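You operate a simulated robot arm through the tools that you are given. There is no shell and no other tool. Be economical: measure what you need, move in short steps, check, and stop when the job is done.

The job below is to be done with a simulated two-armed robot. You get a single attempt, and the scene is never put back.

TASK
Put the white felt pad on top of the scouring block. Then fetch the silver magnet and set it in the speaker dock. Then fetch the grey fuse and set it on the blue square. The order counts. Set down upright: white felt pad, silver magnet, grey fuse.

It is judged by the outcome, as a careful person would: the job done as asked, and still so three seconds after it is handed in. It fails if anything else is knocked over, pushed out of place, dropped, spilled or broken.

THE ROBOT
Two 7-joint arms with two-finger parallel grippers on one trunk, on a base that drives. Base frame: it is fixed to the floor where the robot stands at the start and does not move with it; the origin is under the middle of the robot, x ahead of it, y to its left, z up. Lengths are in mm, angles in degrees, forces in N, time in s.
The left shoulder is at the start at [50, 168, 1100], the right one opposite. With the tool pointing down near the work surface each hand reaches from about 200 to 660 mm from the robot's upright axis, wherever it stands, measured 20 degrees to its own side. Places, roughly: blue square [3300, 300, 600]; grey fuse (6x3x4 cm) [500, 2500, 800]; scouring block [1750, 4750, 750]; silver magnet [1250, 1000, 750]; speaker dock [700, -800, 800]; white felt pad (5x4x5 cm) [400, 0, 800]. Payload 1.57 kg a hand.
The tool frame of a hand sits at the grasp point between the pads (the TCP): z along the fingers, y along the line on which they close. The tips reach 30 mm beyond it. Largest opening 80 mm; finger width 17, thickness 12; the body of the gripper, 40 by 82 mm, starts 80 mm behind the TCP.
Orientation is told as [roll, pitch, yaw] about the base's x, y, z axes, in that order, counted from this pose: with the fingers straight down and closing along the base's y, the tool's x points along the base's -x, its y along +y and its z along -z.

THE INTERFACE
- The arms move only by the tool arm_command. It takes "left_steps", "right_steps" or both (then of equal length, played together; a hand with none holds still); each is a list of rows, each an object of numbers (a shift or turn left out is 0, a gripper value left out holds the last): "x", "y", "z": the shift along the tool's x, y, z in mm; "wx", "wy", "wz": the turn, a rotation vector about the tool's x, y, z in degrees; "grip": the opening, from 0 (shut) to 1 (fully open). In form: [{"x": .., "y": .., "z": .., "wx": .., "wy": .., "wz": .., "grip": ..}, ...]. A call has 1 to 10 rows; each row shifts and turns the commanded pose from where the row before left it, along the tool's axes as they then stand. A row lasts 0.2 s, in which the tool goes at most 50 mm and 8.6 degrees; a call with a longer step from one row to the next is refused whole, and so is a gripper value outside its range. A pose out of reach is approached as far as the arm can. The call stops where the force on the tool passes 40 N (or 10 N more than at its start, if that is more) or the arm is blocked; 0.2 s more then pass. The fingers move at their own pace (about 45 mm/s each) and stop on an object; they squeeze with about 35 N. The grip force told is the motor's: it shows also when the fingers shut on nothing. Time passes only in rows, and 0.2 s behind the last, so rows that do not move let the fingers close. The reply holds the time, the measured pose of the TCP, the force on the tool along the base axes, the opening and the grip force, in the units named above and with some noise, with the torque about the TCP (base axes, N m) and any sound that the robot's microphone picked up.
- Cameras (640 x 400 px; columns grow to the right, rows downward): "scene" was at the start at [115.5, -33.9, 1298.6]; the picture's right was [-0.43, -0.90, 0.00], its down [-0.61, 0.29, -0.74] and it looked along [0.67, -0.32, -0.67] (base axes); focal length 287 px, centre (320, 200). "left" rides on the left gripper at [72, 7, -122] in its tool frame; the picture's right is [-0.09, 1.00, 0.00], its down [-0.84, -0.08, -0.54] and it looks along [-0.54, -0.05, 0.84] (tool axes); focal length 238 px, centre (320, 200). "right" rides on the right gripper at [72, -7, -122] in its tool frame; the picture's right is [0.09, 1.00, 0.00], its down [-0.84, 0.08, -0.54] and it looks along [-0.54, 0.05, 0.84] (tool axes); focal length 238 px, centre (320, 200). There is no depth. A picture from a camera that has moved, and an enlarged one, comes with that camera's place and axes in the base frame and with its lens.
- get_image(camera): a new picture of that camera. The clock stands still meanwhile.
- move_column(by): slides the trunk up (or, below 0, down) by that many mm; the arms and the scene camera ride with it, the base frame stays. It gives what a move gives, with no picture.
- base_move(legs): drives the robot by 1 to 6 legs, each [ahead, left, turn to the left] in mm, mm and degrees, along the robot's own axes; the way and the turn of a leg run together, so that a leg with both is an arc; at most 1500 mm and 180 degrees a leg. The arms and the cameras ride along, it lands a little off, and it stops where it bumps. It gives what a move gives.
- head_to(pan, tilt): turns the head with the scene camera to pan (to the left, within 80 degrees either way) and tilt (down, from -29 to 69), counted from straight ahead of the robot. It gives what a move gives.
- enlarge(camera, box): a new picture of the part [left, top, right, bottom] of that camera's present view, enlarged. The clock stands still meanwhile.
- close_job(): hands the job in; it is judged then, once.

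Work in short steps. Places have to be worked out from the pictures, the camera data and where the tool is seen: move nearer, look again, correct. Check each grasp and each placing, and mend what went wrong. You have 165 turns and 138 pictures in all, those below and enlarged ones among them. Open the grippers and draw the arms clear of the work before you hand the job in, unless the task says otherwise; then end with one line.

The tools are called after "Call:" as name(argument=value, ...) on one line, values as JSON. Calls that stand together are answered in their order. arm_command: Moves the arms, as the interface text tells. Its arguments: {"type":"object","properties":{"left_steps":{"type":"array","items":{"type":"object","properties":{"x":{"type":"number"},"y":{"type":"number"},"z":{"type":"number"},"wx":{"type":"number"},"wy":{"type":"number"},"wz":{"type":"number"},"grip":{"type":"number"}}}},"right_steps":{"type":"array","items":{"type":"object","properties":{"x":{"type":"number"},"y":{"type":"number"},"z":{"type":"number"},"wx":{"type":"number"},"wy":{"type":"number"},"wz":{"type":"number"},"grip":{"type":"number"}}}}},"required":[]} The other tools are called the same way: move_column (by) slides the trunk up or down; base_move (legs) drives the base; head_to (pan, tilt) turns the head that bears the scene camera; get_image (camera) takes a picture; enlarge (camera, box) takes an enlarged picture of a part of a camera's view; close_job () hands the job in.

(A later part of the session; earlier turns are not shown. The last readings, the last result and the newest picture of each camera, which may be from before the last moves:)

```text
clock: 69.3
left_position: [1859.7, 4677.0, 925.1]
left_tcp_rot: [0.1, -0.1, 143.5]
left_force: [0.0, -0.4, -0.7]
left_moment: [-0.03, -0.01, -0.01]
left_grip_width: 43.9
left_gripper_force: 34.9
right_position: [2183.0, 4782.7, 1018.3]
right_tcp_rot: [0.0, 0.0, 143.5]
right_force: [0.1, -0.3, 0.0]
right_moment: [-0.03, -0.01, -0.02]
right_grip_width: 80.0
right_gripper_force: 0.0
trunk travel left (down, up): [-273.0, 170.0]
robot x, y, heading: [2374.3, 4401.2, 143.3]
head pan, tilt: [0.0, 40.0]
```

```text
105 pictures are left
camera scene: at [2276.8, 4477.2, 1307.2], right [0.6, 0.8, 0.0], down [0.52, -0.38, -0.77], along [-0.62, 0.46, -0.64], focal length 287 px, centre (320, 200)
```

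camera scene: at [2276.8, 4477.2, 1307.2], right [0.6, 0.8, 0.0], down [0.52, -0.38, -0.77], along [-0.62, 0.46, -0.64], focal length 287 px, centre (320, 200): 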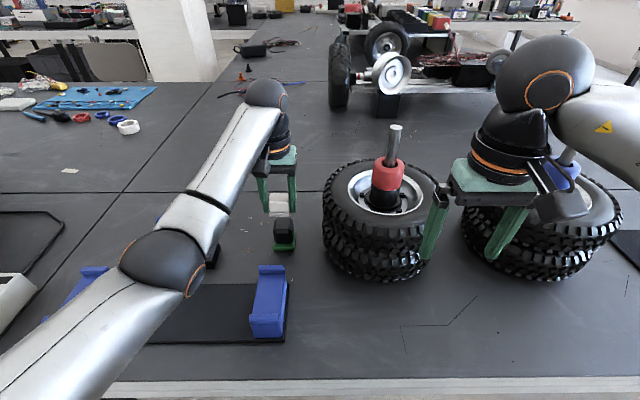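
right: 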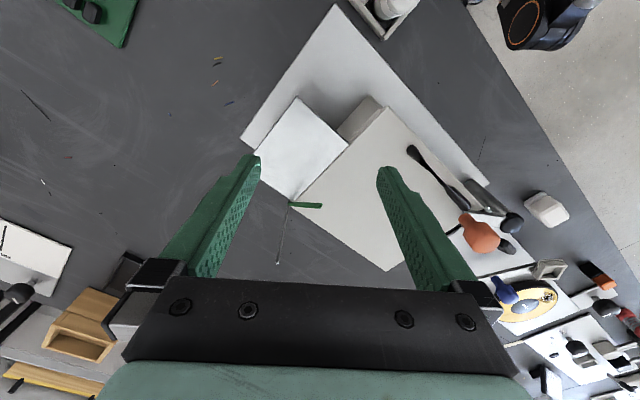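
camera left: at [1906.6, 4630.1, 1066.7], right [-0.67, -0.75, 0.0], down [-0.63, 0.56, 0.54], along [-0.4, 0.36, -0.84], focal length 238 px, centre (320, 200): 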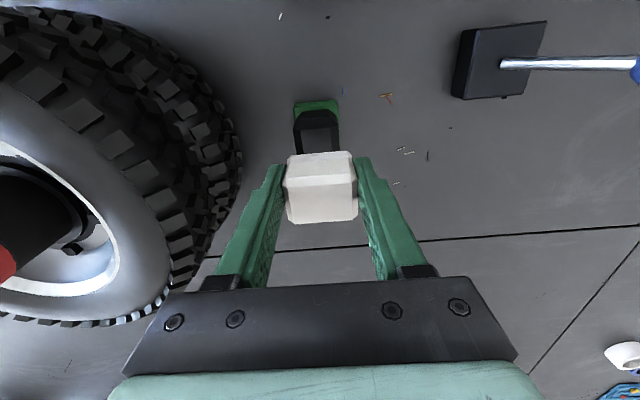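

Call:
arm_command(left_steps=[{"x": -15.5, "y": -2}, {"z": 22}, {}])

Call:
enlarge(camera="left", box=[265, 85, 375, 165])

Call:
enlarge(camera="scene", box=[230, 190, 330, 252])

```text
clock: 70.1
left_position: [1849.5, 4689.5, 901.3]
left_tcp_rot: [-0.1, -0.2, 143.5]
left_force: [-0.5, 0.3, 0.5]
left_moment: [-0.01, 0.0, 0.0]
left_grip_width: 43.9
left_gripper_force: 34.9
right_position: [2182.3, 4783.6, 1017.1]
right_tcp_rot: [0.0, 0.0, 143.5]
right_force: [0.0, 0.6, 0.0]
right_moment: [-0.03, -0.01, -0.01]
right_grip_width: 79.9
right_gripper_force: 0.1
trunk travel left (down, up): [-273.0, 170.0]
robot x, y, heading: [2379.2, 4402.6, 143.6]
head pan, tilt: [0.0, 40.0]
```

```text
5.00 times, centred on (320, 125) of left
camera zoom: at [1902.5, 4641.1, 1024.1], right [-0.67, -0.75, 0.0], down [-0.63, 0.56, 0.54], along [-0.4, 0.36, -0.84], focal length 1192 px, centre (320, 575)
```

zoom: 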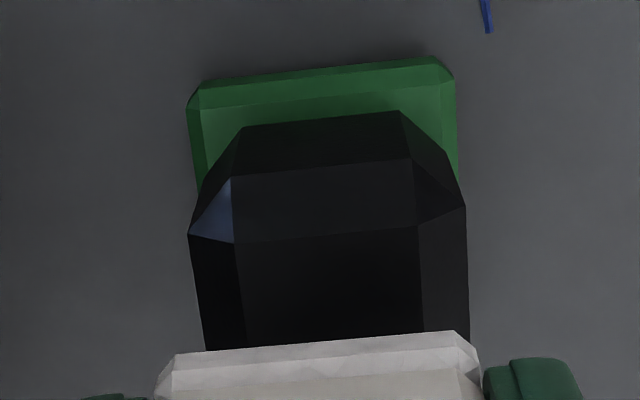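

```text
6.40 times, centred on (280, 221) of scene
camera zoom: at [2276.8, 4477.2, 1307.2], right [0.6, 0.8, 0.0], down [0.52, -0.38, -0.77], along [-0.62, 0.46, -0.64], focal length 1839 px, centre (576, 66)
```

zoom: 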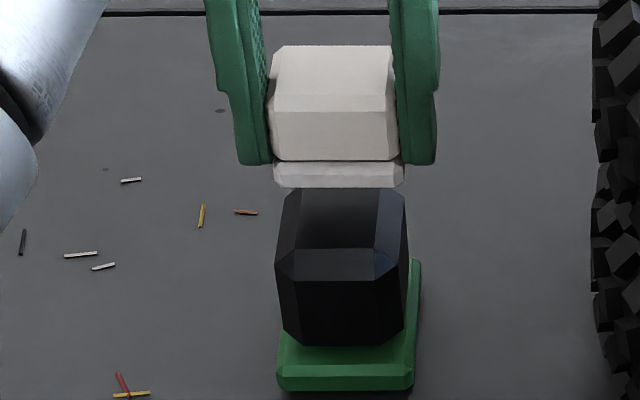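

The pad is centred within 2–3 mm. I'll nudge it left 2 mm and lower to near contact.

Call:
arm_command(left_steps=[{"y": 2, "z": 8}, {"z": 9}, {"z": 2}, {}])

Call:
enlarge(camera="scene", box=[230, 190, 330, 252])

```text
clock: 71.1
left_position: [1847.5, 4687.0, 882.7]
left_tcp_rot: [0.0, -0.1, 143.5]
left_force: [-0.4, 0.2, 1.3]
left_moment: [-0.01, 0.0, 0.01]
left_grip_width: 44.1
left_gripper_force: 35.2
right_position: [2183.1, 4783.2, 1016.5]
right_tcp_rot: [-0.1, -0.1, 143.5]
right_force: [0.0, -0.5, -0.2]
right_moment: [0.03, 0.01, 0.0]
right_grip_width: 80.0
right_gripper_force: 0.0
trunk travel left (down, up): [-273.0, 170.0]
robot x, y, heading: [2380.1, 4400.3, 143.6]
head pan, tilt: [0.0, 40.0]
```

```text
6.40 times, centred on (280, 221) of scene
camera zoom: at [2277.0, 4477.0, 1307.2], right [0.6, 0.8, 0.0], down [0.52, -0.38, -0.77], along [-0.62, 0.46, -0.64], focal length 1839 px, centre (576, 66)
```

zoom: 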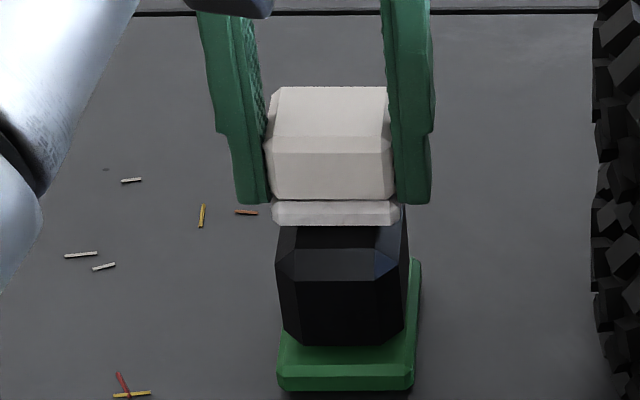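

I'll shift right 1 mm and lower in small steps, watching the force.

Call:
arm_command(left_steps=[{"y": -1, "z": 2}, {"z": 2}, {}])

Call:
arm_command(left_steps=[{"z": 2}, {"z": 1}, {}])

Call:
enlarge(camera="scene", box=[230, 190, 330, 252])

```text
clock: 71.9
left_position: [1848.9, 4686.3, 882.3]
left_tcp_rot: [0.0, -0.6, 143.6]
left_force: [-2.7, -4.8, 23.6]
left_moment: [-0.3, 0.06, 0.04]
left_grip_width: 44.1
left_gripper_force: 35.1
right_position: [2184.9, 4781.1, 1019.5]
right_tcp_rot: [-0.1, -0.2, 143.5]
right_force: [-0.5, -0.3, 0.1]
right_moment: [0.03, -0.02, 0.01]
right_grip_width: 80.1
right_gripper_force: 0.3
trunk travel left (down, up): [-273.0, 170.0]
robot x, y, heading: [2379.3, 4398.8, 143.3]
head pan, tilt: [0.0, 40.0]
```

```text
clock: 72.7
left_position: [1848.6, 4687.8, 882.7]
left_tcp_rot: [0.0, -0.7, 143.4]
left_force: [-1.0, -6.1, 33.3]
left_moment: [-0.41, 0.0, 0.0]
left_grip_width: 43.8
left_gripper_force: 35.3
right_position: [2184.6, 4779.9, 1020.0]
right_tcp_rot: [0.0, -0.3, 143.4]
right_force: [0.1, 0.4, -0.1]
right_moment: [0.01, 0.04, 0.0]
right_grip_width: 80.0
right_gripper_force: 0.0
trunk travel left (down, up): [-273.0, 170.0]
robot x, y, heading: [2377.3, 4401.5, 143.3]
head pan, tilt: [0.0, 40.0]
```

```text
6.40 times, centred on (280, 221) of scene
camera zoom: at [2279.6, 4475.1, 1307.7], right [0.6, 0.8, 0.0], down [0.51, -0.38, -0.77], along [-0.62, 0.46, -0.64], focal length 1839 px, centre (576, 66)
```

zoom: 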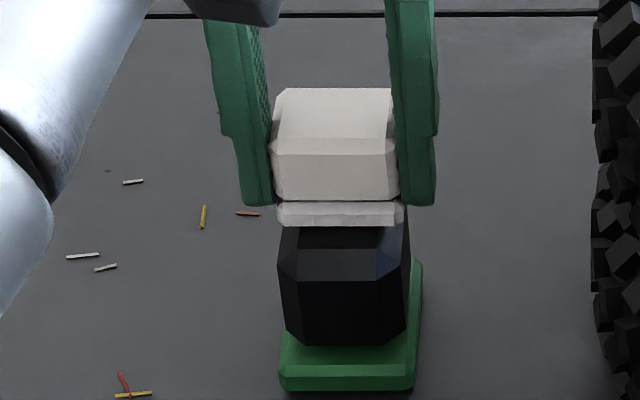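

The pad's front edge sits about 11 mm behind the block's front edge, and the torque agrees. The pad is held about 10 mm ahead of the TCP, so I'll lift slightly, move back 11 mm and lower again.

Call:
arm_command(left_steps=[{"z": -12}, {"x": 11}, {}])

Call:
arm_command(left_steps=[{"z": 6}, {}])

Call:
enlarge(camera="left", box=[265, 85, 375, 165])

Call:
enlarge(camera="scene", box=[230, 190, 330, 252])

```text
clock: 73.5
left_position: [1856.9, 4681.0, 887.6]
left_tcp_rot: [-0.1, 0.2, 143.6]
left_force: [0.6, 0.2, -0.7]
left_moment: [0.0, 0.0, 0.0]
left_grip_width: 44.0
left_gripper_force: 34.4
right_position: [2182.6, 4782.6, 1018.1]
right_tcp_rot: [0.1, -0.1, 143.5]
right_force: [-0.6, 0.5, -0.5]
right_moment: [0.02, 0.02, 0.02]
right_grip_width: 80.1
right_gripper_force: 0.0
trunk travel left (down, up): [-273.0, 170.0]
robot x, y, heading: [2376.8, 4403.1, 143.5]
head pan, tilt: [0.0, 40.0]
```

```text
clock: 74.1
left_position: [1858.3, 4680.6, 881.7]
left_tcp_rot: [0.0, 0.0, 143.5]
left_force: [0.4, -1.8, 5.7]
left_moment: [-0.02, 0.05, 0.04]
left_grip_width: 43.7
left_gripper_force: 34.8
right_position: [2184.7, 4782.1, 1016.9]
right_tcp_rot: [-0.1, -0.1, 143.5]
right_force: [0.5, -0.8, -0.2]
right_moment: [-0.02, 0.01, 0.01]
right_grip_width: 80.0
right_gripper_force: 0.0
trunk travel left (down, up): [-273.0, 170.0]
robot x, y, heading: [2373.4, 4402.3, 143.2]
head pan, tilt: [0.0, 40.0]
```

```text
5.00 times, centred on (320, 125) of left
camera zoom: at [1911.0, 4632.5, 1004.8], right [-0.67, -0.75, 0.0], down [-0.63, 0.56, 0.54], along [-0.41, 0.36, -0.84], focal length 1192 px, centre (320, 575)
```

zoom: 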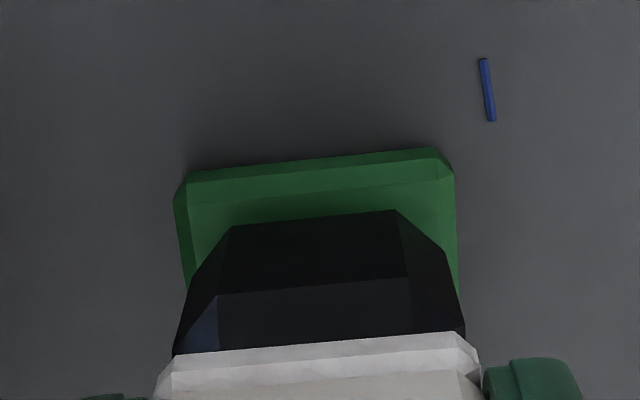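

```text
6.40 times, centred on (280, 221) of scene
camera zoom: at [2277.3, 4476.8, 1307.3], right [0.6, 0.8, 0.0], down [0.52, -0.38, -0.77], along [-0.62, 0.46, -0.64], focal length 1839 px, centre (576, 66)
```

zoom: 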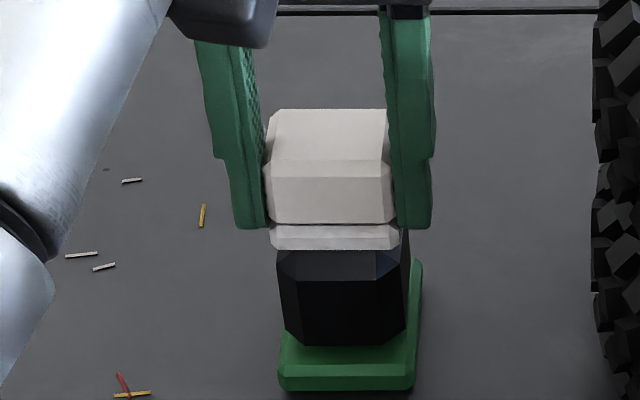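

The pad's front edge is now flush with the block's top edge, and the torque is near zero. I'll press a touch and open the fingers partway.

Call:
arm_command(left_steps=[{"z": 1}, {"grip": 0.7}, {}, {}, {}])

Call:
enlarge(camera="scene", box=[230, 190, 330, 252])

```text
clock: 75.3
left_position: [1856.3, 4681.8, 879.6]
left_tcp_rot: [0.1, 0.0, 143.5]
left_force: [-0.7, -0.8, 0.9]
left_moment: [-0.01, 0.01, 0.0]
left_grip_width: 55.8
left_gripper_force: 0.1
right_position: [2182.9, 4782.3, 1017.4]
right_tcp_rot: [-0.1, -0.1, 143.5]
right_force: [-0.4, -0.8, 0.3]
right_moment: [0.0, -0.03, -0.02]
right_grip_width: 79.9
right_gripper_force: 0.0
trunk travel left (down, up): [-273.0, 170.0]
robot x, y, heading: [2376.4, 4399.0, 143.4]
head pan, tilt: [0.0, 40.0]
```

```text
6.40 times, centred on (280, 221) of scene
camera zoom: at [2276.8, 4477.2, 1307.1], right [0.6, 0.8, 0.0], down [0.52, -0.38, -0.77], along [-0.62, 0.46, -0.64], focal length 1839 px, centre (576, 66)
```

zoom: 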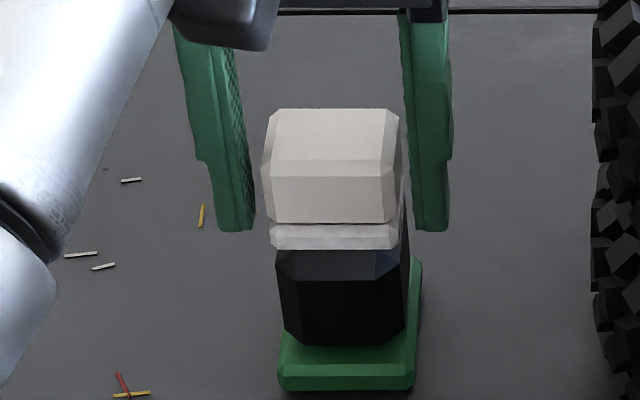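

The pad rests level on the block and both fingers are free. I'll raise straight up and confirm.

Call:
arm_command(left_steps=[{"z": -15}, {"z": -35}, {"z": -45}, {"z": -45}, {"z": -45}, {"x": 40}, {"x": 45}, {"x": 45}])

Call:
get_image(camera="scene")

Call:
enlarge(camera="scene", box=[230, 190, 330, 252])

```text
clock: 77.1
left_position: [1858.6, 4679.7, 1066.1]
left_tcp_rot: [0.1, 0.0, 143.5]
left_force: [-0.1, 0.1, -0.5]
left_moment: [0.0, -0.02, 0.04]
left_grip_width: 56.1
left_gripper_force: 0.1
left hand out of reach, approached as far as the arm can: row 6, 7, 8
right_position: [2182.6, 4783.8, 1017.8]
right_tcp_rot: [0.0, 0.0, 143.5]
right_force: [-0.7, -1.0, 0.6]
right_moment: [-0.01, -0.02, -0.03]
right_grip_width: 80.0
right_gripper_force: 0.1
trunk travel left (down, up): [-273.0, 170.0]
robot x, y, heading: [2374.1, 4402.6, 143.5]
head pan, tilt: [0.0, 40.0]
```

```text
97 pictures are left
camera scene: at [2276.8, 4477.2, 1307.1], right [0.6, 0.8, 0.0], down [0.52, -0.38, -0.77], along [-0.62, 0.46, -0.64], focal length 287 px, centre (320, 200)
```

scene: 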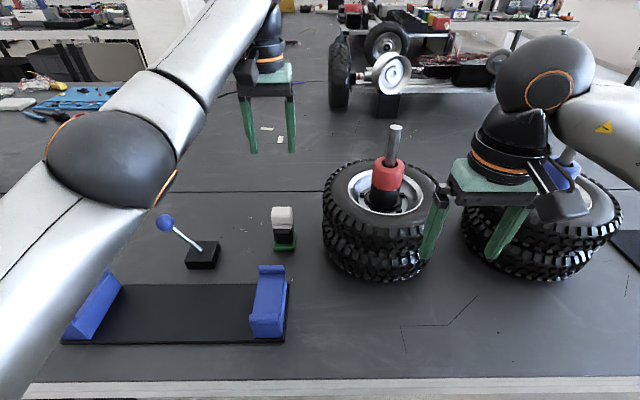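

```text
6.40 times, centred on (280, 221) of scene
camera zoom: at [2276.8, 4477.2, 1307.1], right [0.6, 0.8, 0.0], down [0.52, -0.38, -0.77], along [-0.62, 0.46, -0.64], focal length 1839 px, centre (576, 66)
```

zoom: 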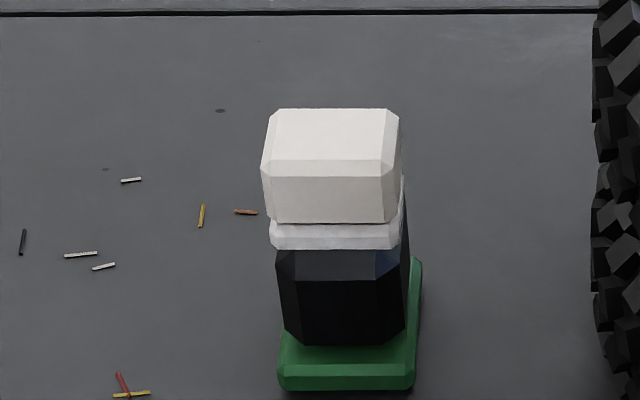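

The white pad is standing squarely on the block. Next is the magnet: I'll raise the trunk, back off, and turn to face back down the aisle.

Call:
move_column(by=160)

Call:
base_move(legs=[[-130, 0, 0], [0, 0, 92]])

Call:
arm_command(left_steps=[{"x": 20, "z": 10, "grip": 1}, {"x": 20, "z": 10}, {}])

Call:
head_to(pan=0, tilt=30)

Call:
get_image(camera="scene")

```text
clock: 78.9
left_position: [1858.2, 4679.5, 1226.1]
left_tcp_rot: [0.1, 0.0, 143.5]
left_force: [0.5, -0.4, 0.2]
left_moment: [-0.06, -0.01, 0.02]
left_grip_width: 56.0
left_gripper_force: 0.0
right_position: [2184.3, 4783.6, 1177.5]
right_tcp_rot: [0.0, 0.0, 143.5]
right_force: [-0.2, -0.2, 0.3]
right_moment: [0.0, 0.0, 0.02]
right_grip_width: 80.3
right_gripper_force: 0.1
trunk travel left (down, up): [-433.0, 10.0]
robot x, y, heading: [2373.7, 4399.4, 143.3]
head pan, tilt: [0.0, 40.0]
```

```text
clock: 84.0
left_position: [2201.1, 3803.9, 1225.6]
left_tcp_rot: [0.0, 0.1, -126.5]
left_force: [0.5, 0.6, 0.2]
left_moment: [-0.02, -0.02, 0.01]
left_grip_width: 56.0
left_gripper_force: 0.1
right_position: [2097.5, 4129.6, 1177.8]
right_tcp_rot: [-0.1, 0.0, -126.4]
right_force: [-1.1, -0.6, -0.7]
right_moment: [0.01, -0.02, 0.0]
right_grip_width: 80.2
right_gripper_force: 0.0
trunk travel left (down, up): [-433.0, 10.0]
robot x, y, heading: [2482.3, 4324.4, -126.5]
head pan, tilt: [0.0, 40.0]
```

```text
clock: 84.8
left_position: [2226.8, 3837.1, 1205.6]
left_tcp_rot: [0.0, 0.0, -126.5]
left_force: [0.8, 0.0, 0.2]
left_moment: [0.02, -0.01, -0.01]
left_grip_width: 80.0
left_gripper_force: 0.0
right_position: [2097.7, 4129.7, 1178.1]
right_tcp_rot: [-0.1, 0.0, -126.4]
right_force: [0.5, 0.3, 0.0]
right_moment: [0.01, -0.01, 0.04]
right_grip_width: 80.2
right_gripper_force: 0.2
trunk travel left (down, up): [-433.0, 10.0]
robot x, y, heading: [2482.8, 4324.5, -126.4]
head pan, tilt: [0.0, 40.0]
```

```text
clock: 85.6
left_position: [2226.0, 3837.0, 1205.7]
left_tcp_rot: [0.0, 0.0, -126.4]
left_force: [0.1, 0.2, -0.1]
left_moment: [-0.01, 0.0, -0.01]
left_grip_width: 80.1
left_gripper_force: 0.1
right_position: [2098.1, 4131.2, 1177.0]
right_tcp_rot: [0.0, 0.0, -126.4]
right_force: [0.1, -1.2, 0.2]
right_moment: [0.01, -0.01, -0.01]
right_grip_width: 80.1
right_gripper_force: 0.0
trunk travel left (down, up): [-433.0, 10.0]
robot x, y, heading: [2481.8, 4327.3, -126.8]
head pan, tilt: [0.0, 30.0]
```

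```text
95 pictures are left
camera scene: at [2402.6, 4221.2, 1482.4], right [-0.8, 0.6, 0.0], down [0.3, 0.4, -0.87], along [-0.52, -0.7, -0.5], focal length 287 px, centre (320, 200)
```

scene: 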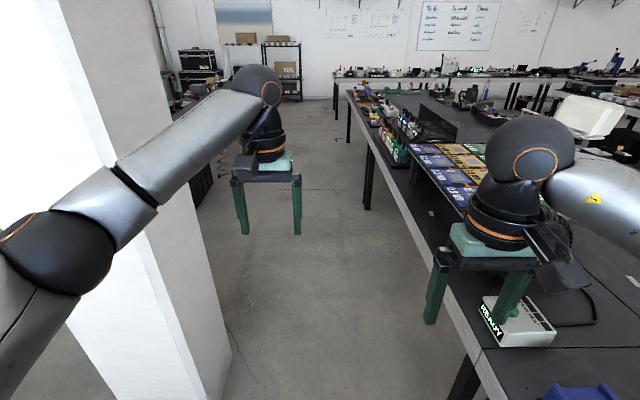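

The robot is mid-aisle with about 100 mm of clearance to the pillar on the left. I'll shift right a little, straighten, and drive back down the aisle.

Call:
base_move(legs=[[0, -40, 1.5], [1200, 0, 0]])

Call:
get_image(camera="scene")

```text
clock: 92.1
left_position: [1497.5, 2883.7, 1204.8]
left_tcp_rot: [0.0, 0.0, -126.1]
left_force: [-0.2, 0.4, 0.2]
left_moment: [0.02, -0.05, -0.01]
left_grip_width: 79.8
left_gripper_force: 0.0
right_position: [1368.8, 3175.1, 1177.5]
right_tcp_rot: [0.0, 0.1, -126.1]
right_force: [-0.2, 0.3, -0.1]
right_moment: [-0.01, -0.01, 0.03]
right_grip_width: 80.1
right_gripper_force: 0.2
trunk travel left (down, up): [-433.0, 10.0]
robot x, y, heading: [1749.6, 3372.9, -126.1]
head pan, tilt: [0.0, 30.0]
```

```text
94 pictures are left
camera scene: at [1673.0, 3269.1, 1482.5], right [-0.81, 0.59, 0.0], down [0.29, 0.4, -0.87], along [-0.51, -0.7, -0.5], focal length 287 px, centre (320, 200)
```

scene: 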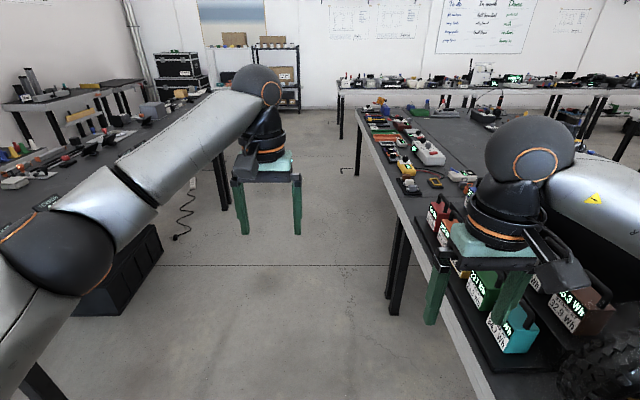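

Call:
base_move(legs=[[1500, 100, 0], [650, 100, 0]])

Call:
head_to(pan=75, tilt=35)

Call:
get_image(camera="scene")

```text
refused: leg 1 is longer than a leg can be; nothing moved
```

```text
clock: 93.6
left_position: [1498.2, 2883.6, 1207.1]
left_tcp_rot: [0.0, 0.0, -126.1]
left_force: [-0.1, -1.0, -0.2]
left_moment: [-0.04, -0.01, -0.01]
left_grip_width: 80.0
left_gripper_force: 0.0
right_position: [1368.3, 3175.6, 1177.7]
right_tcp_rot: [-0.1, 0.1, -126.1]
right_force: [-0.4, -0.7, -0.7]
right_moment: [0.0, -0.01, 0.0]
right_grip_width: 80.1
right_gripper_force: 0.0
trunk travel left (down, up): [-433.0, 10.0]
robot x, y, heading: [1750.0, 3372.7, -126.1]
head pan, tilt: [75.0, 35.0]
```

```text
93 pictures are left
camera scene: at [1781.7, 3273.7, 1474.7], right [-0.78, -0.63, 0.0], down [-0.36, 0.45, -0.82], along [0.51, -0.64, -0.57], focal length 287 px, centre (320, 200)
```

scene: 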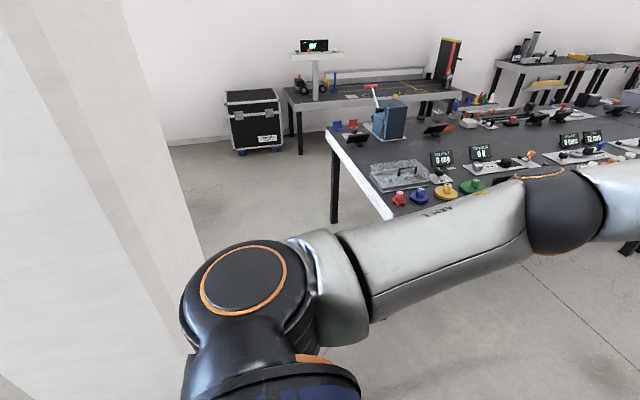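

Call:
base_move(legs=[[1450, 100, 0], [650, 100, 0]])

Call:
get_image(camera="scene")

```text
clock: 104.0
left_position: [430.6, 1074.4, 1206.0]
left_tcp_rot: [0.0, 0.0, -125.7]
left_force: [0.7, -0.3, 0.1]
left_moment: [-0.01, 0.01, -0.02]
left_grip_width: 79.9
left_gripper_force: 0.0
right_position: [299.2, 1365.4, 1178.1]
right_tcp_rot: [0.0, 0.0, -125.7]
right_force: [-0.5, 0.5, 0.3]
right_moment: [0.02, 0.01, -0.02]
right_grip_width: 79.9
right_gripper_force: 0.0
trunk travel left (down, up): [-433.0, 10.0]
robot x, y, heading: [679.4, 1565.9, -125.8]
head pan, tilt: [75.0, 35.0]
```

```text
92 pictures are left
camera scene: at [711.0, 1465.6, 1474.7], right [-0.77, -0.63, 0.0], down [-0.36, 0.44, -0.82], along [0.52, -0.63, -0.57], focal length 287 px, centre (320, 200)
```

scene: 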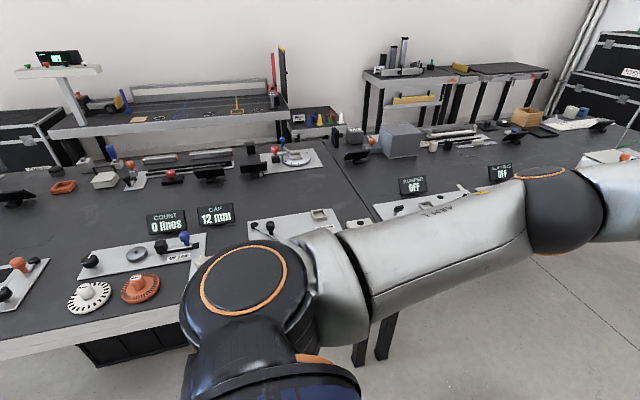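

The expected magnet spot is hidden behind the shoulder. I'll turn left to face this table, approach, and look.

Call:
base_move(legs=[[0, 0, 91], [220, -60, 0]])

Call:
head_to(pan=0, tilt=42)

Call:
get_image(camera="scene")

```text
clock: 109.7
left_position: [1325.4, 1157.5, 1206.3]
left_tcp_rot: [0.0, 0.0, -34.2]
left_force: [0.1, 0.8, -0.6]
left_moment: [-0.02, 0.02, 0.02]
left_grip_width: 79.9
left_gripper_force: 0.0
right_position: [1039.4, 1016.6, 1177.2]
right_tcp_rot: [0.0, 0.0, -34.0]
right_force: [0.3, -0.9, 0.5]
right_moment: [-0.03, 0.01, 0.01]
right_grip_width: 79.8
right_gripper_force: 0.0
trunk travel left (down, up): [-433.0, 10.0]
robot x, y, heading: [827.0, 1387.9, -34.1]
head pan, tilt: [75.0, 35.0]
```

```text
clock: 111.1
left_position: [1325.5, 1157.9, 1206.9]
left_tcp_rot: [0.0, 0.0, -34.2]
left_force: [0.1, -0.7, 0.4]
left_moment: [-0.01, -0.02, -0.01]
left_grip_width: 80.0
left_gripper_force: 0.1
right_position: [1037.3, 1018.8, 1179.5]
right_tcp_rot: [0.0, -0.1, -34.0]
right_force: [0.3, -0.2, -1.1]
right_moment: [0.01, -0.01, 0.01]
right_grip_width: 79.8
right_gripper_force: 0.0
trunk travel left (down, up): [-433.0, 10.0]
robot x, y, heading: [828.5, 1391.4, -33.9]
head pan, tilt: [0.0, 42.0]
```

```text
91 pictures are left
camera scene: at [930.1, 1324.5, 1464.2], right [-0.56, -0.83, 0.0], down [-0.55, 0.37, -0.74], along [0.62, -0.42, -0.67], focal length 287 px, centre (320, 200)
```

scene: 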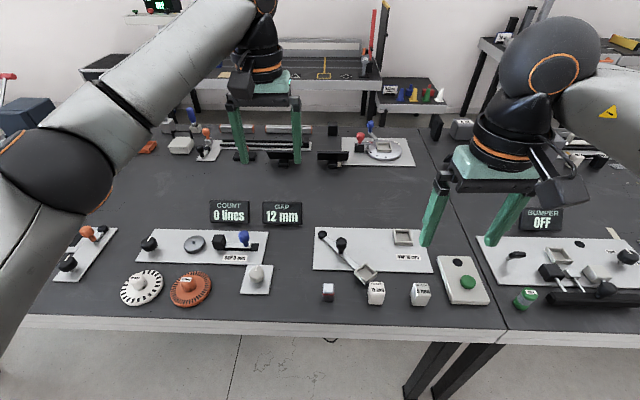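

Call:
enlarge(camera="scene", box=[225, 220, 485, 320])

```text
2.46 times, centred on (355, 270) of scene
camera zoom: at [930.1, 1324.5, 1464.2], right [-0.56, -0.83, 0.0], down [-0.55, 0.37, -0.74], along [0.62, -0.42, -0.67], focal length 707 px, centre (234, 28)
```

zoom: 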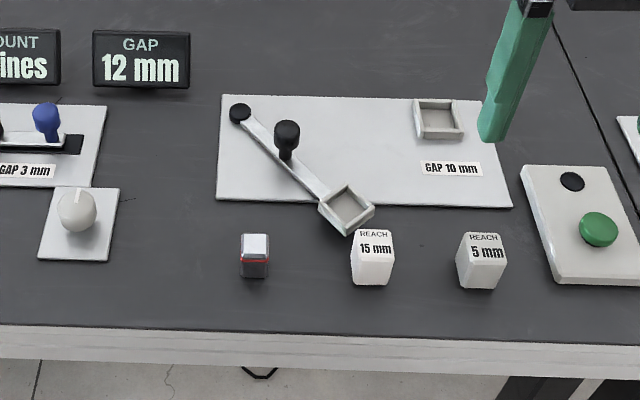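

Call:
enlarge(camera="scene", box=[296, 272, 360, 312])

```text
10.00 times, centred on (328, 292) of scene
camera zoom: at [930.1, 1324.5, 1464.2], right [-0.56, -0.83, 0.0], down [-0.55, 0.37, -0.74], along [0.62, -0.42, -0.67], focal length 2874 px, centre (240, -720)
```

zoom: 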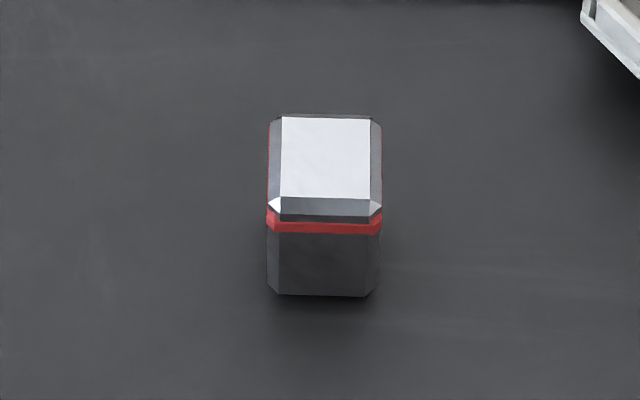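

The silver magnet with the red stripe is at about [1238, 1091], top z about 822 and 30 mm wide, square to my heading. I'll lower the trunk and bring the left hand above it.

Call:
move_column(by=-165)

Call:
arm_command(left_steps=[{"x": 13, "y": -35}, {"x": 13, "y": -35}, {"x": 13, "y": -36}, {"z": 40}, {"z": 40}, {}])

Call:
get_image(camera="left")

```text
clock: 113.0
left_position: [1325.4, 1158.0, 1041.8]
left_tcp_rot: [0.0, -0.1, -34.2]
left_force: [-0.2, 0.4, 0.4]
left_moment: [0.0, -0.01, 0.0]
left_grip_width: 80.0
left_gripper_force: 0.0
right_position: [1038.8, 1018.6, 1012.7]
right_tcp_rot: [-0.1, -0.1, -34.1]
right_force: [0.4, 0.5, 0.0]
right_moment: [-0.04, 0.0, 0.0]
right_grip_width: 80.0
right_gripper_force: 0.0
trunk travel left (down, up): [-268.0, 175.0]
robot x, y, heading: [829.5, 1394.1, -34.0]
head pan, tilt: [0.0, 42.0]
```

```text
clock: 114.4
left_position: [1234.2, 1092.3, 962.6]
left_tcp_rot: [-0.1, 0.0, -34.1]
left_force: [-0.4, -0.2, -0.4]
left_moment: [0.02, 0.01, -0.01]
left_grip_width: 79.9
left_gripper_force: 0.1
right_position: [1037.0, 1019.8, 1012.8]
right_tcp_rot: [0.0, -0.1, -34.0]
right_force: [-0.6, 0.0, 0.2]
right_moment: [0.01, 0.02, -0.02]
right_grip_width: 79.9
right_gripper_force: 0.0
trunk travel left (down, up): [-268.0, 175.0]
robot x, y, heading: [827.9, 1391.9, -34.3]
head pan, tilt: [0.0, 42.0]
```

```text
88 pictures are left
camera left: at [1177.5, 1137.7, 1085.6], right [0.63, 0.77, 0.0], down [0.65, -0.53, 0.54], along [0.42, -0.34, -0.84], focal length 238 px, centre (320, 200)
```

left: 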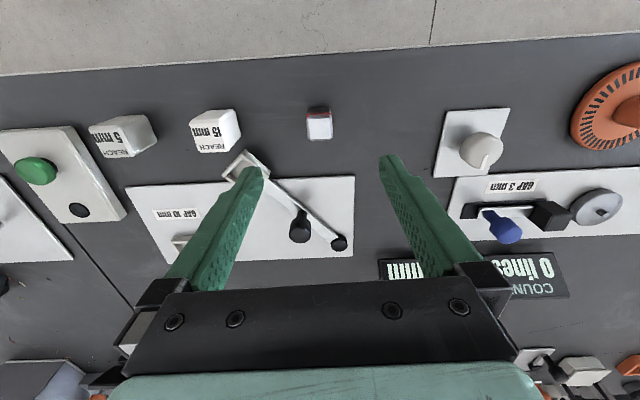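

Call:
enlarge(camera="left", box=[280, 95, 360, 150])

```text
7.27 times, centred on (320, 122) of left
camera zoom: at [1177.5, 1137.7, 1085.6], right [0.63, 0.77, 0.0], down [0.65, -0.53, 0.54], along [0.42, -0.34, -0.84], focal length 1734 px, centre (320, 764)
```

zoom: 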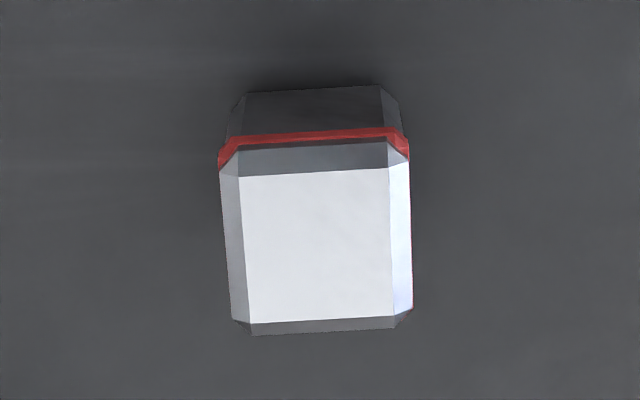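

The magnet is centred laterally and about 4 mm ahead of the TCP. I'll descend partway and check alignment.

Call:
arm_command(left_steps=[{"x": -4, "z": 40}, {"z": 45}, {"z": 15}, {}])

Call:
enlarge(camera="left", box=[230, 90, 410, 220])

Call:
enlarge(camera="scene", box=[260, 170, 400, 257])

```text
clock: 115.4
left_position: [1237.4, 1090.3, 862.4]
left_tcp_rot: [0.0, 0.0, -34.1]
left_force: [0.1, -0.3, -0.3]
left_moment: [0.03, 0.03, -0.02]
left_grip_width: 80.1
left_gripper_force: 0.0
right_position: [1037.8, 1019.0, 1012.8]
right_tcp_rot: [0.0, -0.1, -34.1]
right_force: [0.1, 0.6, -0.6]
right_moment: [0.0, -0.03, 0.02]
right_grip_width: 80.1
right_gripper_force: 0.1
trunk travel left (down, up): [-268.0, 175.0]
robot x, y, heading: [829.1, 1389.2, -34.1]
head pan, tilt: [0.0, 42.0]
```

```text
3.08 times, centred on (320, 155) of left
camera zoom: at [1180.6, 1136.2, 984.8], right [0.63, 0.77, 0.0], down [0.65, -0.53, 0.54], along [0.42, -0.34, -0.84], focal length 733 px, centre (320, 338)
```

zoom: 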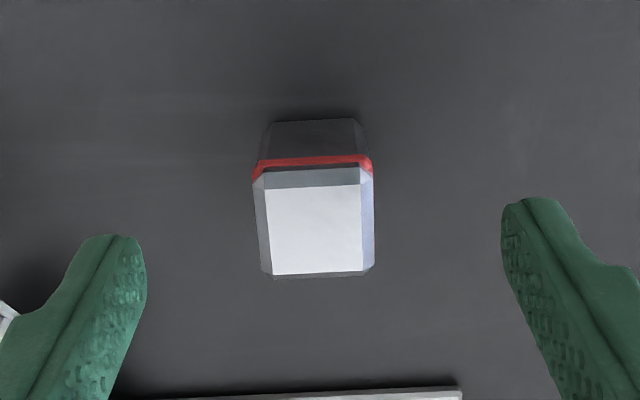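

```text
4.57 times, centred on (330, 214) of scene
camera zoom: at [930.1, 1324.5, 1299.2], right [-0.56, -0.83, 0.0], down [-0.55, 0.38, -0.74], along [0.62, -0.42, -0.67], focal length 1314 px, centre (274, 138)
```

zoom: 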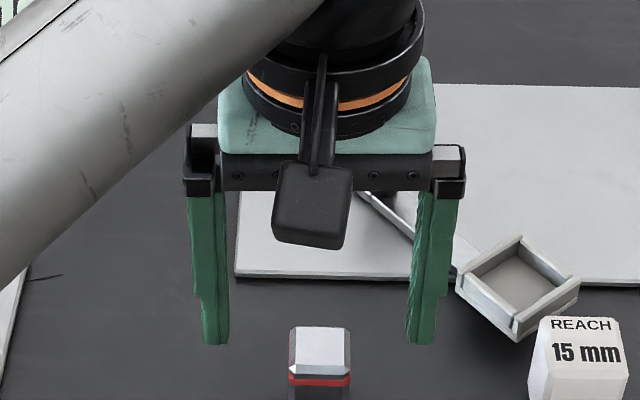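

Aligned within 2 mm. I'll descend and grip the upper part of the magnet.

Call:
arm_command(left_steps=[{"x": -1.5, "y": -1.5, "z": 20}, {"z": 19}, {}, {"grip": 0}, {}, {}, {}, {}])

Call:
arm_command(left_steps=[{"z": -10}, {"z": -30}, {"z": -45}, {"z": -45}, {}])

Call:
get_image(camera="left")

Call:
enlarge(camera="scene", box=[260, 120, 400, 207])

```text
clock: 117.2
left_position: [1236.4, 1088.8, 821.5]
left_tcp_rot: [0.1, -0.1, -34.1]
left_force: [0.1, 0.6, -0.1]
left_moment: [-0.02, -0.01, -0.01]
left_grip_width: 27.4
left_gripper_force: 30.8
right_position: [1038.0, 1017.9, 1013.2]
right_tcp_rot: [0.0, -0.1, -34.0]
right_force: [-0.2, 0.5, -0.3]
right_moment: [0.0, 0.0, 0.0]
right_grip_width: 79.8
right_gripper_force: 0.1
trunk travel left (down, up): [-268.0, 175.0]
robot x, y, heading: [826.0, 1394.3, -34.2]
head pan, tilt: [0.0, 42.0]
```

```text
clock: 118.4
left_position: [1237.5, 1087.4, 953.5]
left_tcp_rot: [0.1, 0.0, -34.1]
left_force: [0.2, 0.9, -1.5]
left_moment: [-0.03, 0.01, -0.02]
left_grip_width: 27.2
left_gripper_force: 35.0
right_position: [1037.3, 1018.3, 1012.0]
right_tcp_rot: [0.0, 0.1, -34.2]
right_force: [-0.5, 1.2, 0.4]
right_moment: [-0.02, 0.02, 0.02]
right_grip_width: 80.1
right_gripper_force: 0.1
trunk travel left (down, up): [-268.0, 175.0]
robot x, y, heading: [826.3, 1393.2, -34.3]
head pan, tilt: [0.0, 42.0]
```

```text
84 pictures are left
camera left: at [1180.8, 1133.6, 1076.2], right [0.63, 0.77, 0.0], down [0.65, -0.53, 0.54], along [0.42, -0.34, -0.84], focal length 238 px, centre (320, 200)
```

left: 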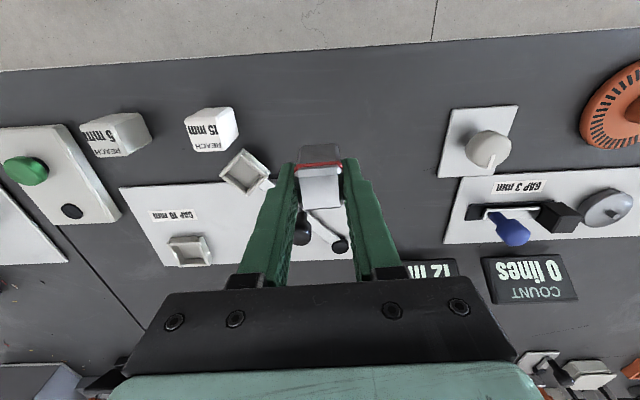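

```text
4.57 times, centred on (330, 164) of scene
camera zoom: at [930.3, 1324.4, 1299.2], right [-0.56, -0.83, 0.0], down [-0.55, 0.38, -0.74], along [0.62, -0.42, -0.67], focal length 1314 px, centre (274, 367)
```

zoom: 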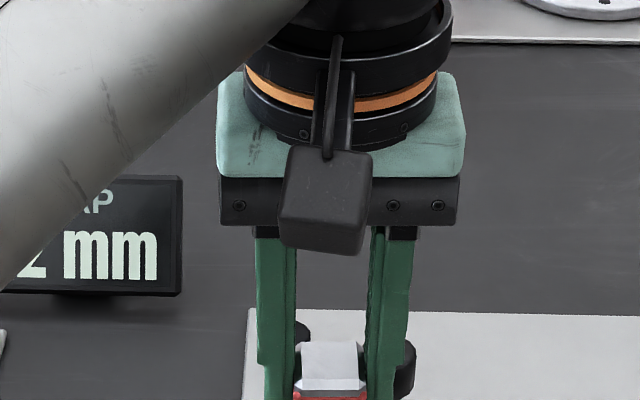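

The magnet is held at 27 mm and lifted. The dock lies near the back edge of this table, so I must go round the end by the pillar into the back aisle; I'll tuck the arms, raise the trunk, back off and turn along the aisle.

Call:
arm_command(left_steps=[{"z": -45}, {"z": -45}, {}, {}, {}], right_steps=[{"x": -40}, {"x": -40}, {"x": -40}, {"x": -40}, {"x": -40}])

Call:
move_column(by=140)

Call:
base_move(legs=[[-150, 0, 0], [0, 0, 90], [1450, 0, 0], [380, 0, 0]])

Call:
head_to(pan=-50, tilt=25)

Call:
get_image(camera="scene")

```text
clock: 119.6
left_position: [1237.4, 1087.3, 1041.2]
left_tcp_rot: [0.1, 0.0, -34.1]
left_force: [-0.6, -0.5, -0.7]
left_moment: [0.04, -0.02, 0.02]
left_grip_width: 27.2
left_gripper_force: 35.5
right_position: [1207.1, 908.1, 1014.5]
right_tcp_rot: [-0.2, -0.1, -33.9]
right_force: [-0.3, -0.2, -0.4]
right_moment: [0.02, 0.01, -0.02]
right_grip_width: 79.8
right_gripper_force: 0.1
trunk travel left (down, up): [-268.0, 175.0]
robot x, y, heading: [830.1, 1391.4, -34.3]
head pan, tilt: [0.0, 42.0]
```

```text
clock: 121.3
left_position: [1236.4, 1087.4, 1180.7]
left_tcp_rot: [0.0, -0.1, -34.1]
left_force: [0.1, -0.6, -1.3]
left_moment: [0.0, 0.07, 0.04]
left_grip_width: 27.0
left_gripper_force: 35.1
right_position: [1204.3, 907.3, 1155.1]
right_tcp_rot: [0.0, 0.0, -34.2]
right_force: [0.1, 0.0, 0.0]
right_moment: [-0.01, -0.02, 0.0]
right_grip_width: 79.9
right_gripper_force: 0.1
trunk travel left (down, up): [-408.0, 35.0]
robot x, y, heading: [828.0, 1390.8, -34.2]
head pan, tilt: [0.0, 42.0]
```

```text
clock: 135.4
left_position: [2017.9, 3450.2, 1181.5]
left_tcp_rot: [0.1, -0.1, 57.2]
left_force: [0.4, -1.0, -1.5]
left_moment: [-0.03, 0.02, -0.04]
left_grip_width: 27.2
left_gripper_force: 35.1
right_position: [2197.7, 3424.5, 1153.7]
right_tcp_rot: [0.0, -0.1, 57.2]
right_force: [0.2, 0.1, -0.4]
right_moment: [0.01, 0.04, 0.0]
right_grip_width: 80.2
right_gripper_force: 0.1
trunk travel left (down, up): [-408.0, 35.0]
robot x, y, heading: [1718.8, 3032.8, 56.9]
head pan, tilt: [0.0, 42.0]
```

```text
clock: 136.6
left_position: [2016.7, 3450.6, 1180.6]
left_tcp_rot: [0.1, 0.0, 57.1]
left_force: [0.8, 0.0, -1.3]
left_moment: [0.03, -0.02, -0.03]
left_grip_width: 27.4
left_gripper_force: 35.3
right_position: [2197.9, 3424.0, 1154.3]
right_tcp_rot: [0.0, -0.1, 57.3]
right_force: [0.5, -0.3, -0.3]
right_moment: [0.05, 0.01, -0.02]
right_grip_width: 79.8
right_gripper_force: 0.1
trunk travel left (down, up): [-408.0, 35.0]
robot x, y, heading: [1719.1, 3034.7, 57.3]
head pan, tilt: [-50.0, 25.0]
```

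```text
82 pictures are left
camera scene: at [1834.0, 3082.9, 1465.4], right [0.12, -0.99, 0.0], down [-0.42, -0.05, -0.91], along [0.9, 0.11, -0.42], focal length 287 px, centre (320, 200)
```

scene: 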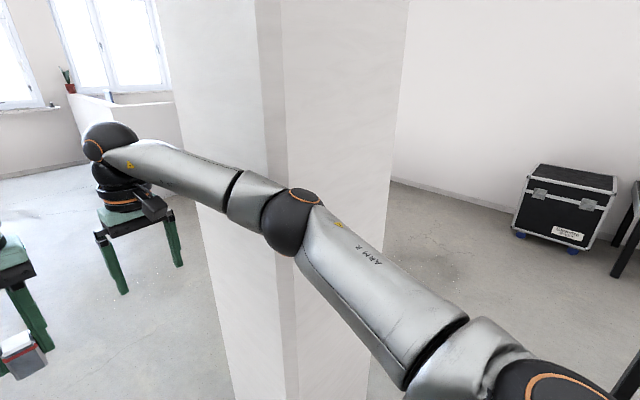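

The robot is at n≈-284, along≈3476, and the right arm is close to the pillar. I'll step left a little and turn the long way (left) so the arms sweep clear of it.

Call:
base_move(legs=[[-30, 70, 0], [0, 0, 135], [0, 0, 133.5]])

Call:
head_to(pan=0, tilt=25)

Call:
get_image(camera="scene")

```text
clock: 148.6
left_position: [2026.5, 2709.0, 1181.7]
left_tcp_rot: [0.0, 0.1, -39.1]
left_force: [-0.4, 0.2, -0.9]
left_moment: [-0.04, 0.0, -0.01]
left_grip_width: 27.1
left_gripper_force: 35.2
right_position: [1979.2, 2532.8, 1154.0]
right_tcp_rot: [0.0, -0.2, -39.1]
right_force: [-0.4, -0.7, -0.6]
right_moment: [-0.03, 0.01, -0.03]
right_grip_width: 80.2
right_gripper_force: 0.0
trunk travel left (down, up): [-408.0, 35.0]
robot x, y, heading: [1645.8, 3048.4, -39.2]
head pan, tilt: [-50.0, 25.0]
```

```text
clock: 149.8
left_position: [2025.1, 2710.2, 1180.5]
left_tcp_rot: [0.0, 0.1, -39.3]
left_force: [0.7, -0.5, -1.3]
left_moment: [-0.01, 0.0, 0.02]
left_grip_width: 27.2
left_gripper_force: 35.1
right_position: [1977.7, 2533.2, 1153.6]
right_tcp_rot: [0.1, -0.2, -39.1]
right_force: [-0.2, 0.3, 0.3]
right_moment: [0.01, -0.01, 0.03]
right_grip_width: 79.9
right_gripper_force: 0.0
trunk travel left (down, up): [-408.0, 35.0]
robot x, y, heading: [1643.7, 3044.6, -39.1]
head pan, tilt: [0.0, 25.0]
```

```text
81 pictures are left
camera scene: at [1747.9, 2967.2, 1465.5], right [-0.63, -0.77, 0.0], down [-0.33, 0.27, -0.91], along [0.7, -0.57, -0.42], focal length 287 px, centre (320, 200)
```

scene: 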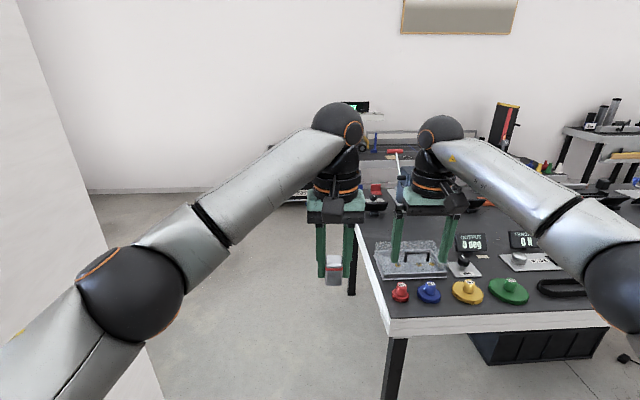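

The gap between the table end (along≈3200) and the pillar (≈3872) is about 670 mm. I'll extend the left hand a bit to draw that elbow in, then line up in the middle.

Call:
arm_command(left_steps=[{"x": -40}, {"x": -40}, {}])

Call:
base_move(legs=[[0, 0, 3.5], [0, 85, 0]])

Call:
head_to(pan=0, tilt=50)

Call:
get_image(camera="scene")

```text
clock: 150.6
left_position: [2075.8, 2691.2, 1168.0]
left_tcp_rot: [0.1, -0.1, -39.2]
left_force: [-0.7, -0.3, -1.8]
left_moment: [0.02, -0.05, 0.02]
left_grip_width: 27.4
left_gripper_force: 34.3
left hand out of reach, approached as far as the arm can: row 2
right_position: [1976.8, 2534.0, 1154.1]
right_tcp_rot: [0.2, -0.1, -39.2]
right_force: [0.6, 0.0, 0.6]
right_moment: [0.0, -0.03, 0.01]
right_grip_width: 80.3
right_gripper_force: 0.1
trunk travel left (down, up): [-408.0, 35.0]
robot x, y, heading: [1646.6, 3054.8, -39.3]
head pan, tilt: [0.0, 25.0]
```

```text
clock: 152.1
left_position: [2148.5, 2785.7, 1166.8]
left_tcp_rot: [0.0, 0.0, -35.6]
left_force: [0.3, 1.1, -1.1]
left_moment: [-0.04, 0.03, 0.01]
left_grip_width: 27.3
left_gripper_force: 34.6
right_position: [2059.0, 2622.7, 1154.4]
right_tcp_rot: [-0.1, 0.0, -35.7]
right_force: [0.2, -0.3, -0.6]
right_moment: [-0.03, 0.0, 0.01]
right_grip_width: 80.0
right_gripper_force: 0.0
trunk travel left (down, up): [-408.0, 35.0]
robot x, y, heading: [1691.6, 3115.5, -35.7]
head pan, tilt: [0.0, 25.0]
```

```text
clock: 153.0
left_position: [2147.9, 2786.4, 1166.5]
left_tcp_rot: [0.0, 0.0, -35.6]
left_force: [-0.6, 0.7, -0.5]
left_moment: [0.0, -0.01, -0.02]
left_grip_width: 27.1
left_gripper_force: 34.9
right_position: [2058.1, 2622.4, 1153.3]
right_tcp_rot: [0.0, -0.1, -35.7]
right_force: [0.8, 0.3, 0.1]
right_moment: [-0.02, -0.02, 0.04]
right_grip_width: 79.8
right_gripper_force: 0.0
trunk travel left (down, up): [-408.0, 35.0]
robot x, y, heading: [1696.5, 3117.0, -35.5]
head pan, tilt: [0.0, 50.0]
```

```text
80 pictures are left
camera scene: at [1789.7, 3050.8, 1428.0], right [-0.58, -0.81, 0.0], down [-0.62, 0.45, -0.64], along [0.52, -0.38, -0.77], focal length 287 px, centre (320, 200)
```

scene: 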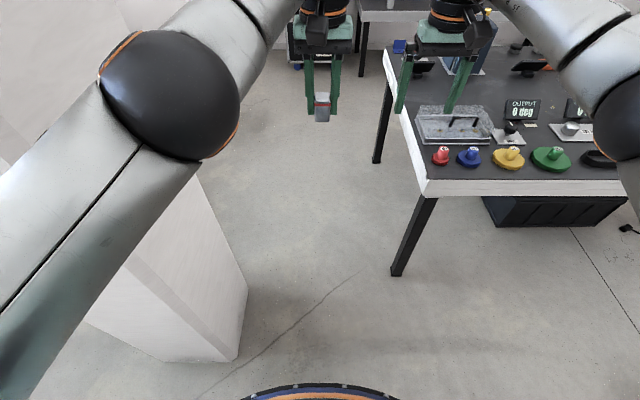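

Pillar side +357 mm and table side −329 mm, so I'm nearly centred with room for the elbows. I'll nudge left and drive through.

Call:
base_move(legs=[[0, 14, 0], [1300, 0, 0]])

Call:
head_to(pan=-35, tilt=30)

Call:
get_image(camera="scene")

```text
clock: 160.0
left_position: [3230.0, 2018.4, 1166.5]
left_tcp_rot: [0.0, 0.0, -36.0]
left_force: [0.1, -0.5, -1.2]
left_moment: [0.04, 0.01, 0.01]
left_grip_width: 27.5
left_gripper_force: 35.3
right_position: [3140.1, 1855.7, 1153.9]
right_tcp_rot: [0.0, -0.1, -35.9]
right_force: [0.2, 0.0, 0.2]
right_moment: [0.03, 0.0, -0.02]
right_grip_width: 79.9
right_gripper_force: 0.1
trunk travel left (down, up): [-408.0, 35.0]
robot x, y, heading: [2775.5, 2349.3, -36.1]
head pan, tilt: [0.0, 50.0]
```

```text
clock: 161.0
left_position: [3230.6, 2020.2, 1166.3]
left_tcp_rot: [0.0, -0.1, -36.0]
left_force: [0.5, 0.3, -0.5]
left_moment: [0.0, -0.04, 0.0]
left_grip_width: 27.3
left_gripper_force: 35.0
right_position: [3139.7, 1856.6, 1154.0]
right_tcp_rot: [-0.1, 0.0, -35.9]
right_force: [0.1, 0.4, -0.5]
right_moment: [-0.02, 0.03, -0.01]
right_grip_width: 79.9
right_gripper_force: 0.1
trunk travel left (down, up): [-408.0, 35.0]
robot x, y, heading: [2777.2, 2349.2, -35.9]
head pan, tilt: [-35.0, 30.0]
```

```text
79 pictures are left
camera scene: at [2839.9, 2245.7, 1457.4], right [-0.94, -0.33, 0.0], down [-0.16, 0.47, -0.87], along [0.28, -0.82, -0.5], focal length 287 px, centre (320, 200)
```

scene: 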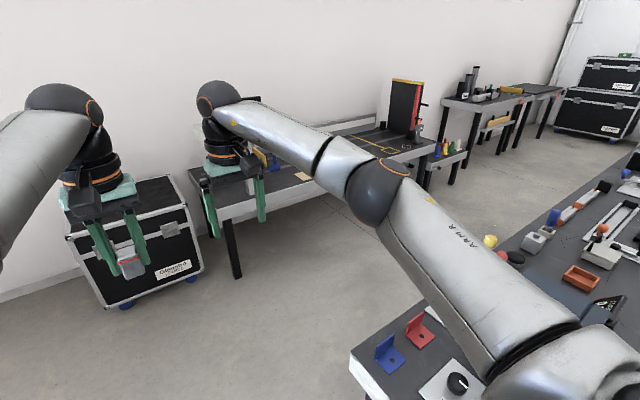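

The back aisle lies between the table's far edge (n≈1390) and the low bench (n≈2300+). I'll move on to n≈1780, turn right along it, and look.

Call:
base_move(legs=[[800, 0, 0], [0, 0, -89]])

Call:
head_to(pan=0, tilt=25)

Call:
get_image(camera="scene")

```text
clock: 169.1
left_position: [3105.5, 1420.5, 1167.1]
left_tcp_rot: [0.0, 0.0, -125.1]
left_force: [0.1, 0.0, -0.6]
left_moment: [0.03, -0.02, 0.01]
left_grip_width: 27.0
left_gripper_force: 35.7
right_position: [2942.3, 1508.9, 1153.9]
right_tcp_rot: [0.0, -0.1, -125.1]
right_force: [0.1, 0.0, -0.9]
right_moment: [-0.01, -0.02, -0.03]
right_grip_width: 80.1
right_gripper_force: 0.0
trunk travel left (down, up): [-408.0, 35.0]
robot x, y, heading: [3433.1, 1876.5, -125.2]
head pan, tilt: [-35.0, 30.0]
```

```text
clock: 170.1
left_position: [3106.5, 1419.9, 1165.9]
left_tcp_rot: [0.0, 0.0, -125.1]
left_force: [0.9, 0.3, -1.7]
left_moment: [0.01, 0.0, -0.02]
left_grip_width: 27.4
left_gripper_force: 35.1
right_position: [2942.1, 1508.8, 1153.4]
right_tcp_rot: [0.1, -0.2, -125.0]
right_force: [1.1, 0.0, 0.6]
right_moment: [-0.02, -0.01, 0.0]
right_grip_width: 80.2
right_gripper_force: 0.1
trunk travel left (down, up): [-408.0, 35.0]
robot x, y, heading: [3430.0, 1880.7, -125.1]
head pan, tilt: [0.0, 25.0]
```

```text
78 pictures are left
camera scene: at [3357.3, 1772.3, 1465.4], right [-0.82, 0.58, 0.0], down [0.24, 0.35, -0.91], along [-0.52, -0.74, -0.42], focal length 287 px, centre (320, 200)
```

scene: 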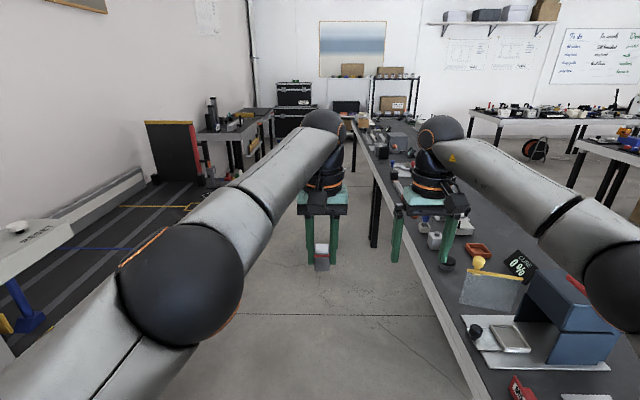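

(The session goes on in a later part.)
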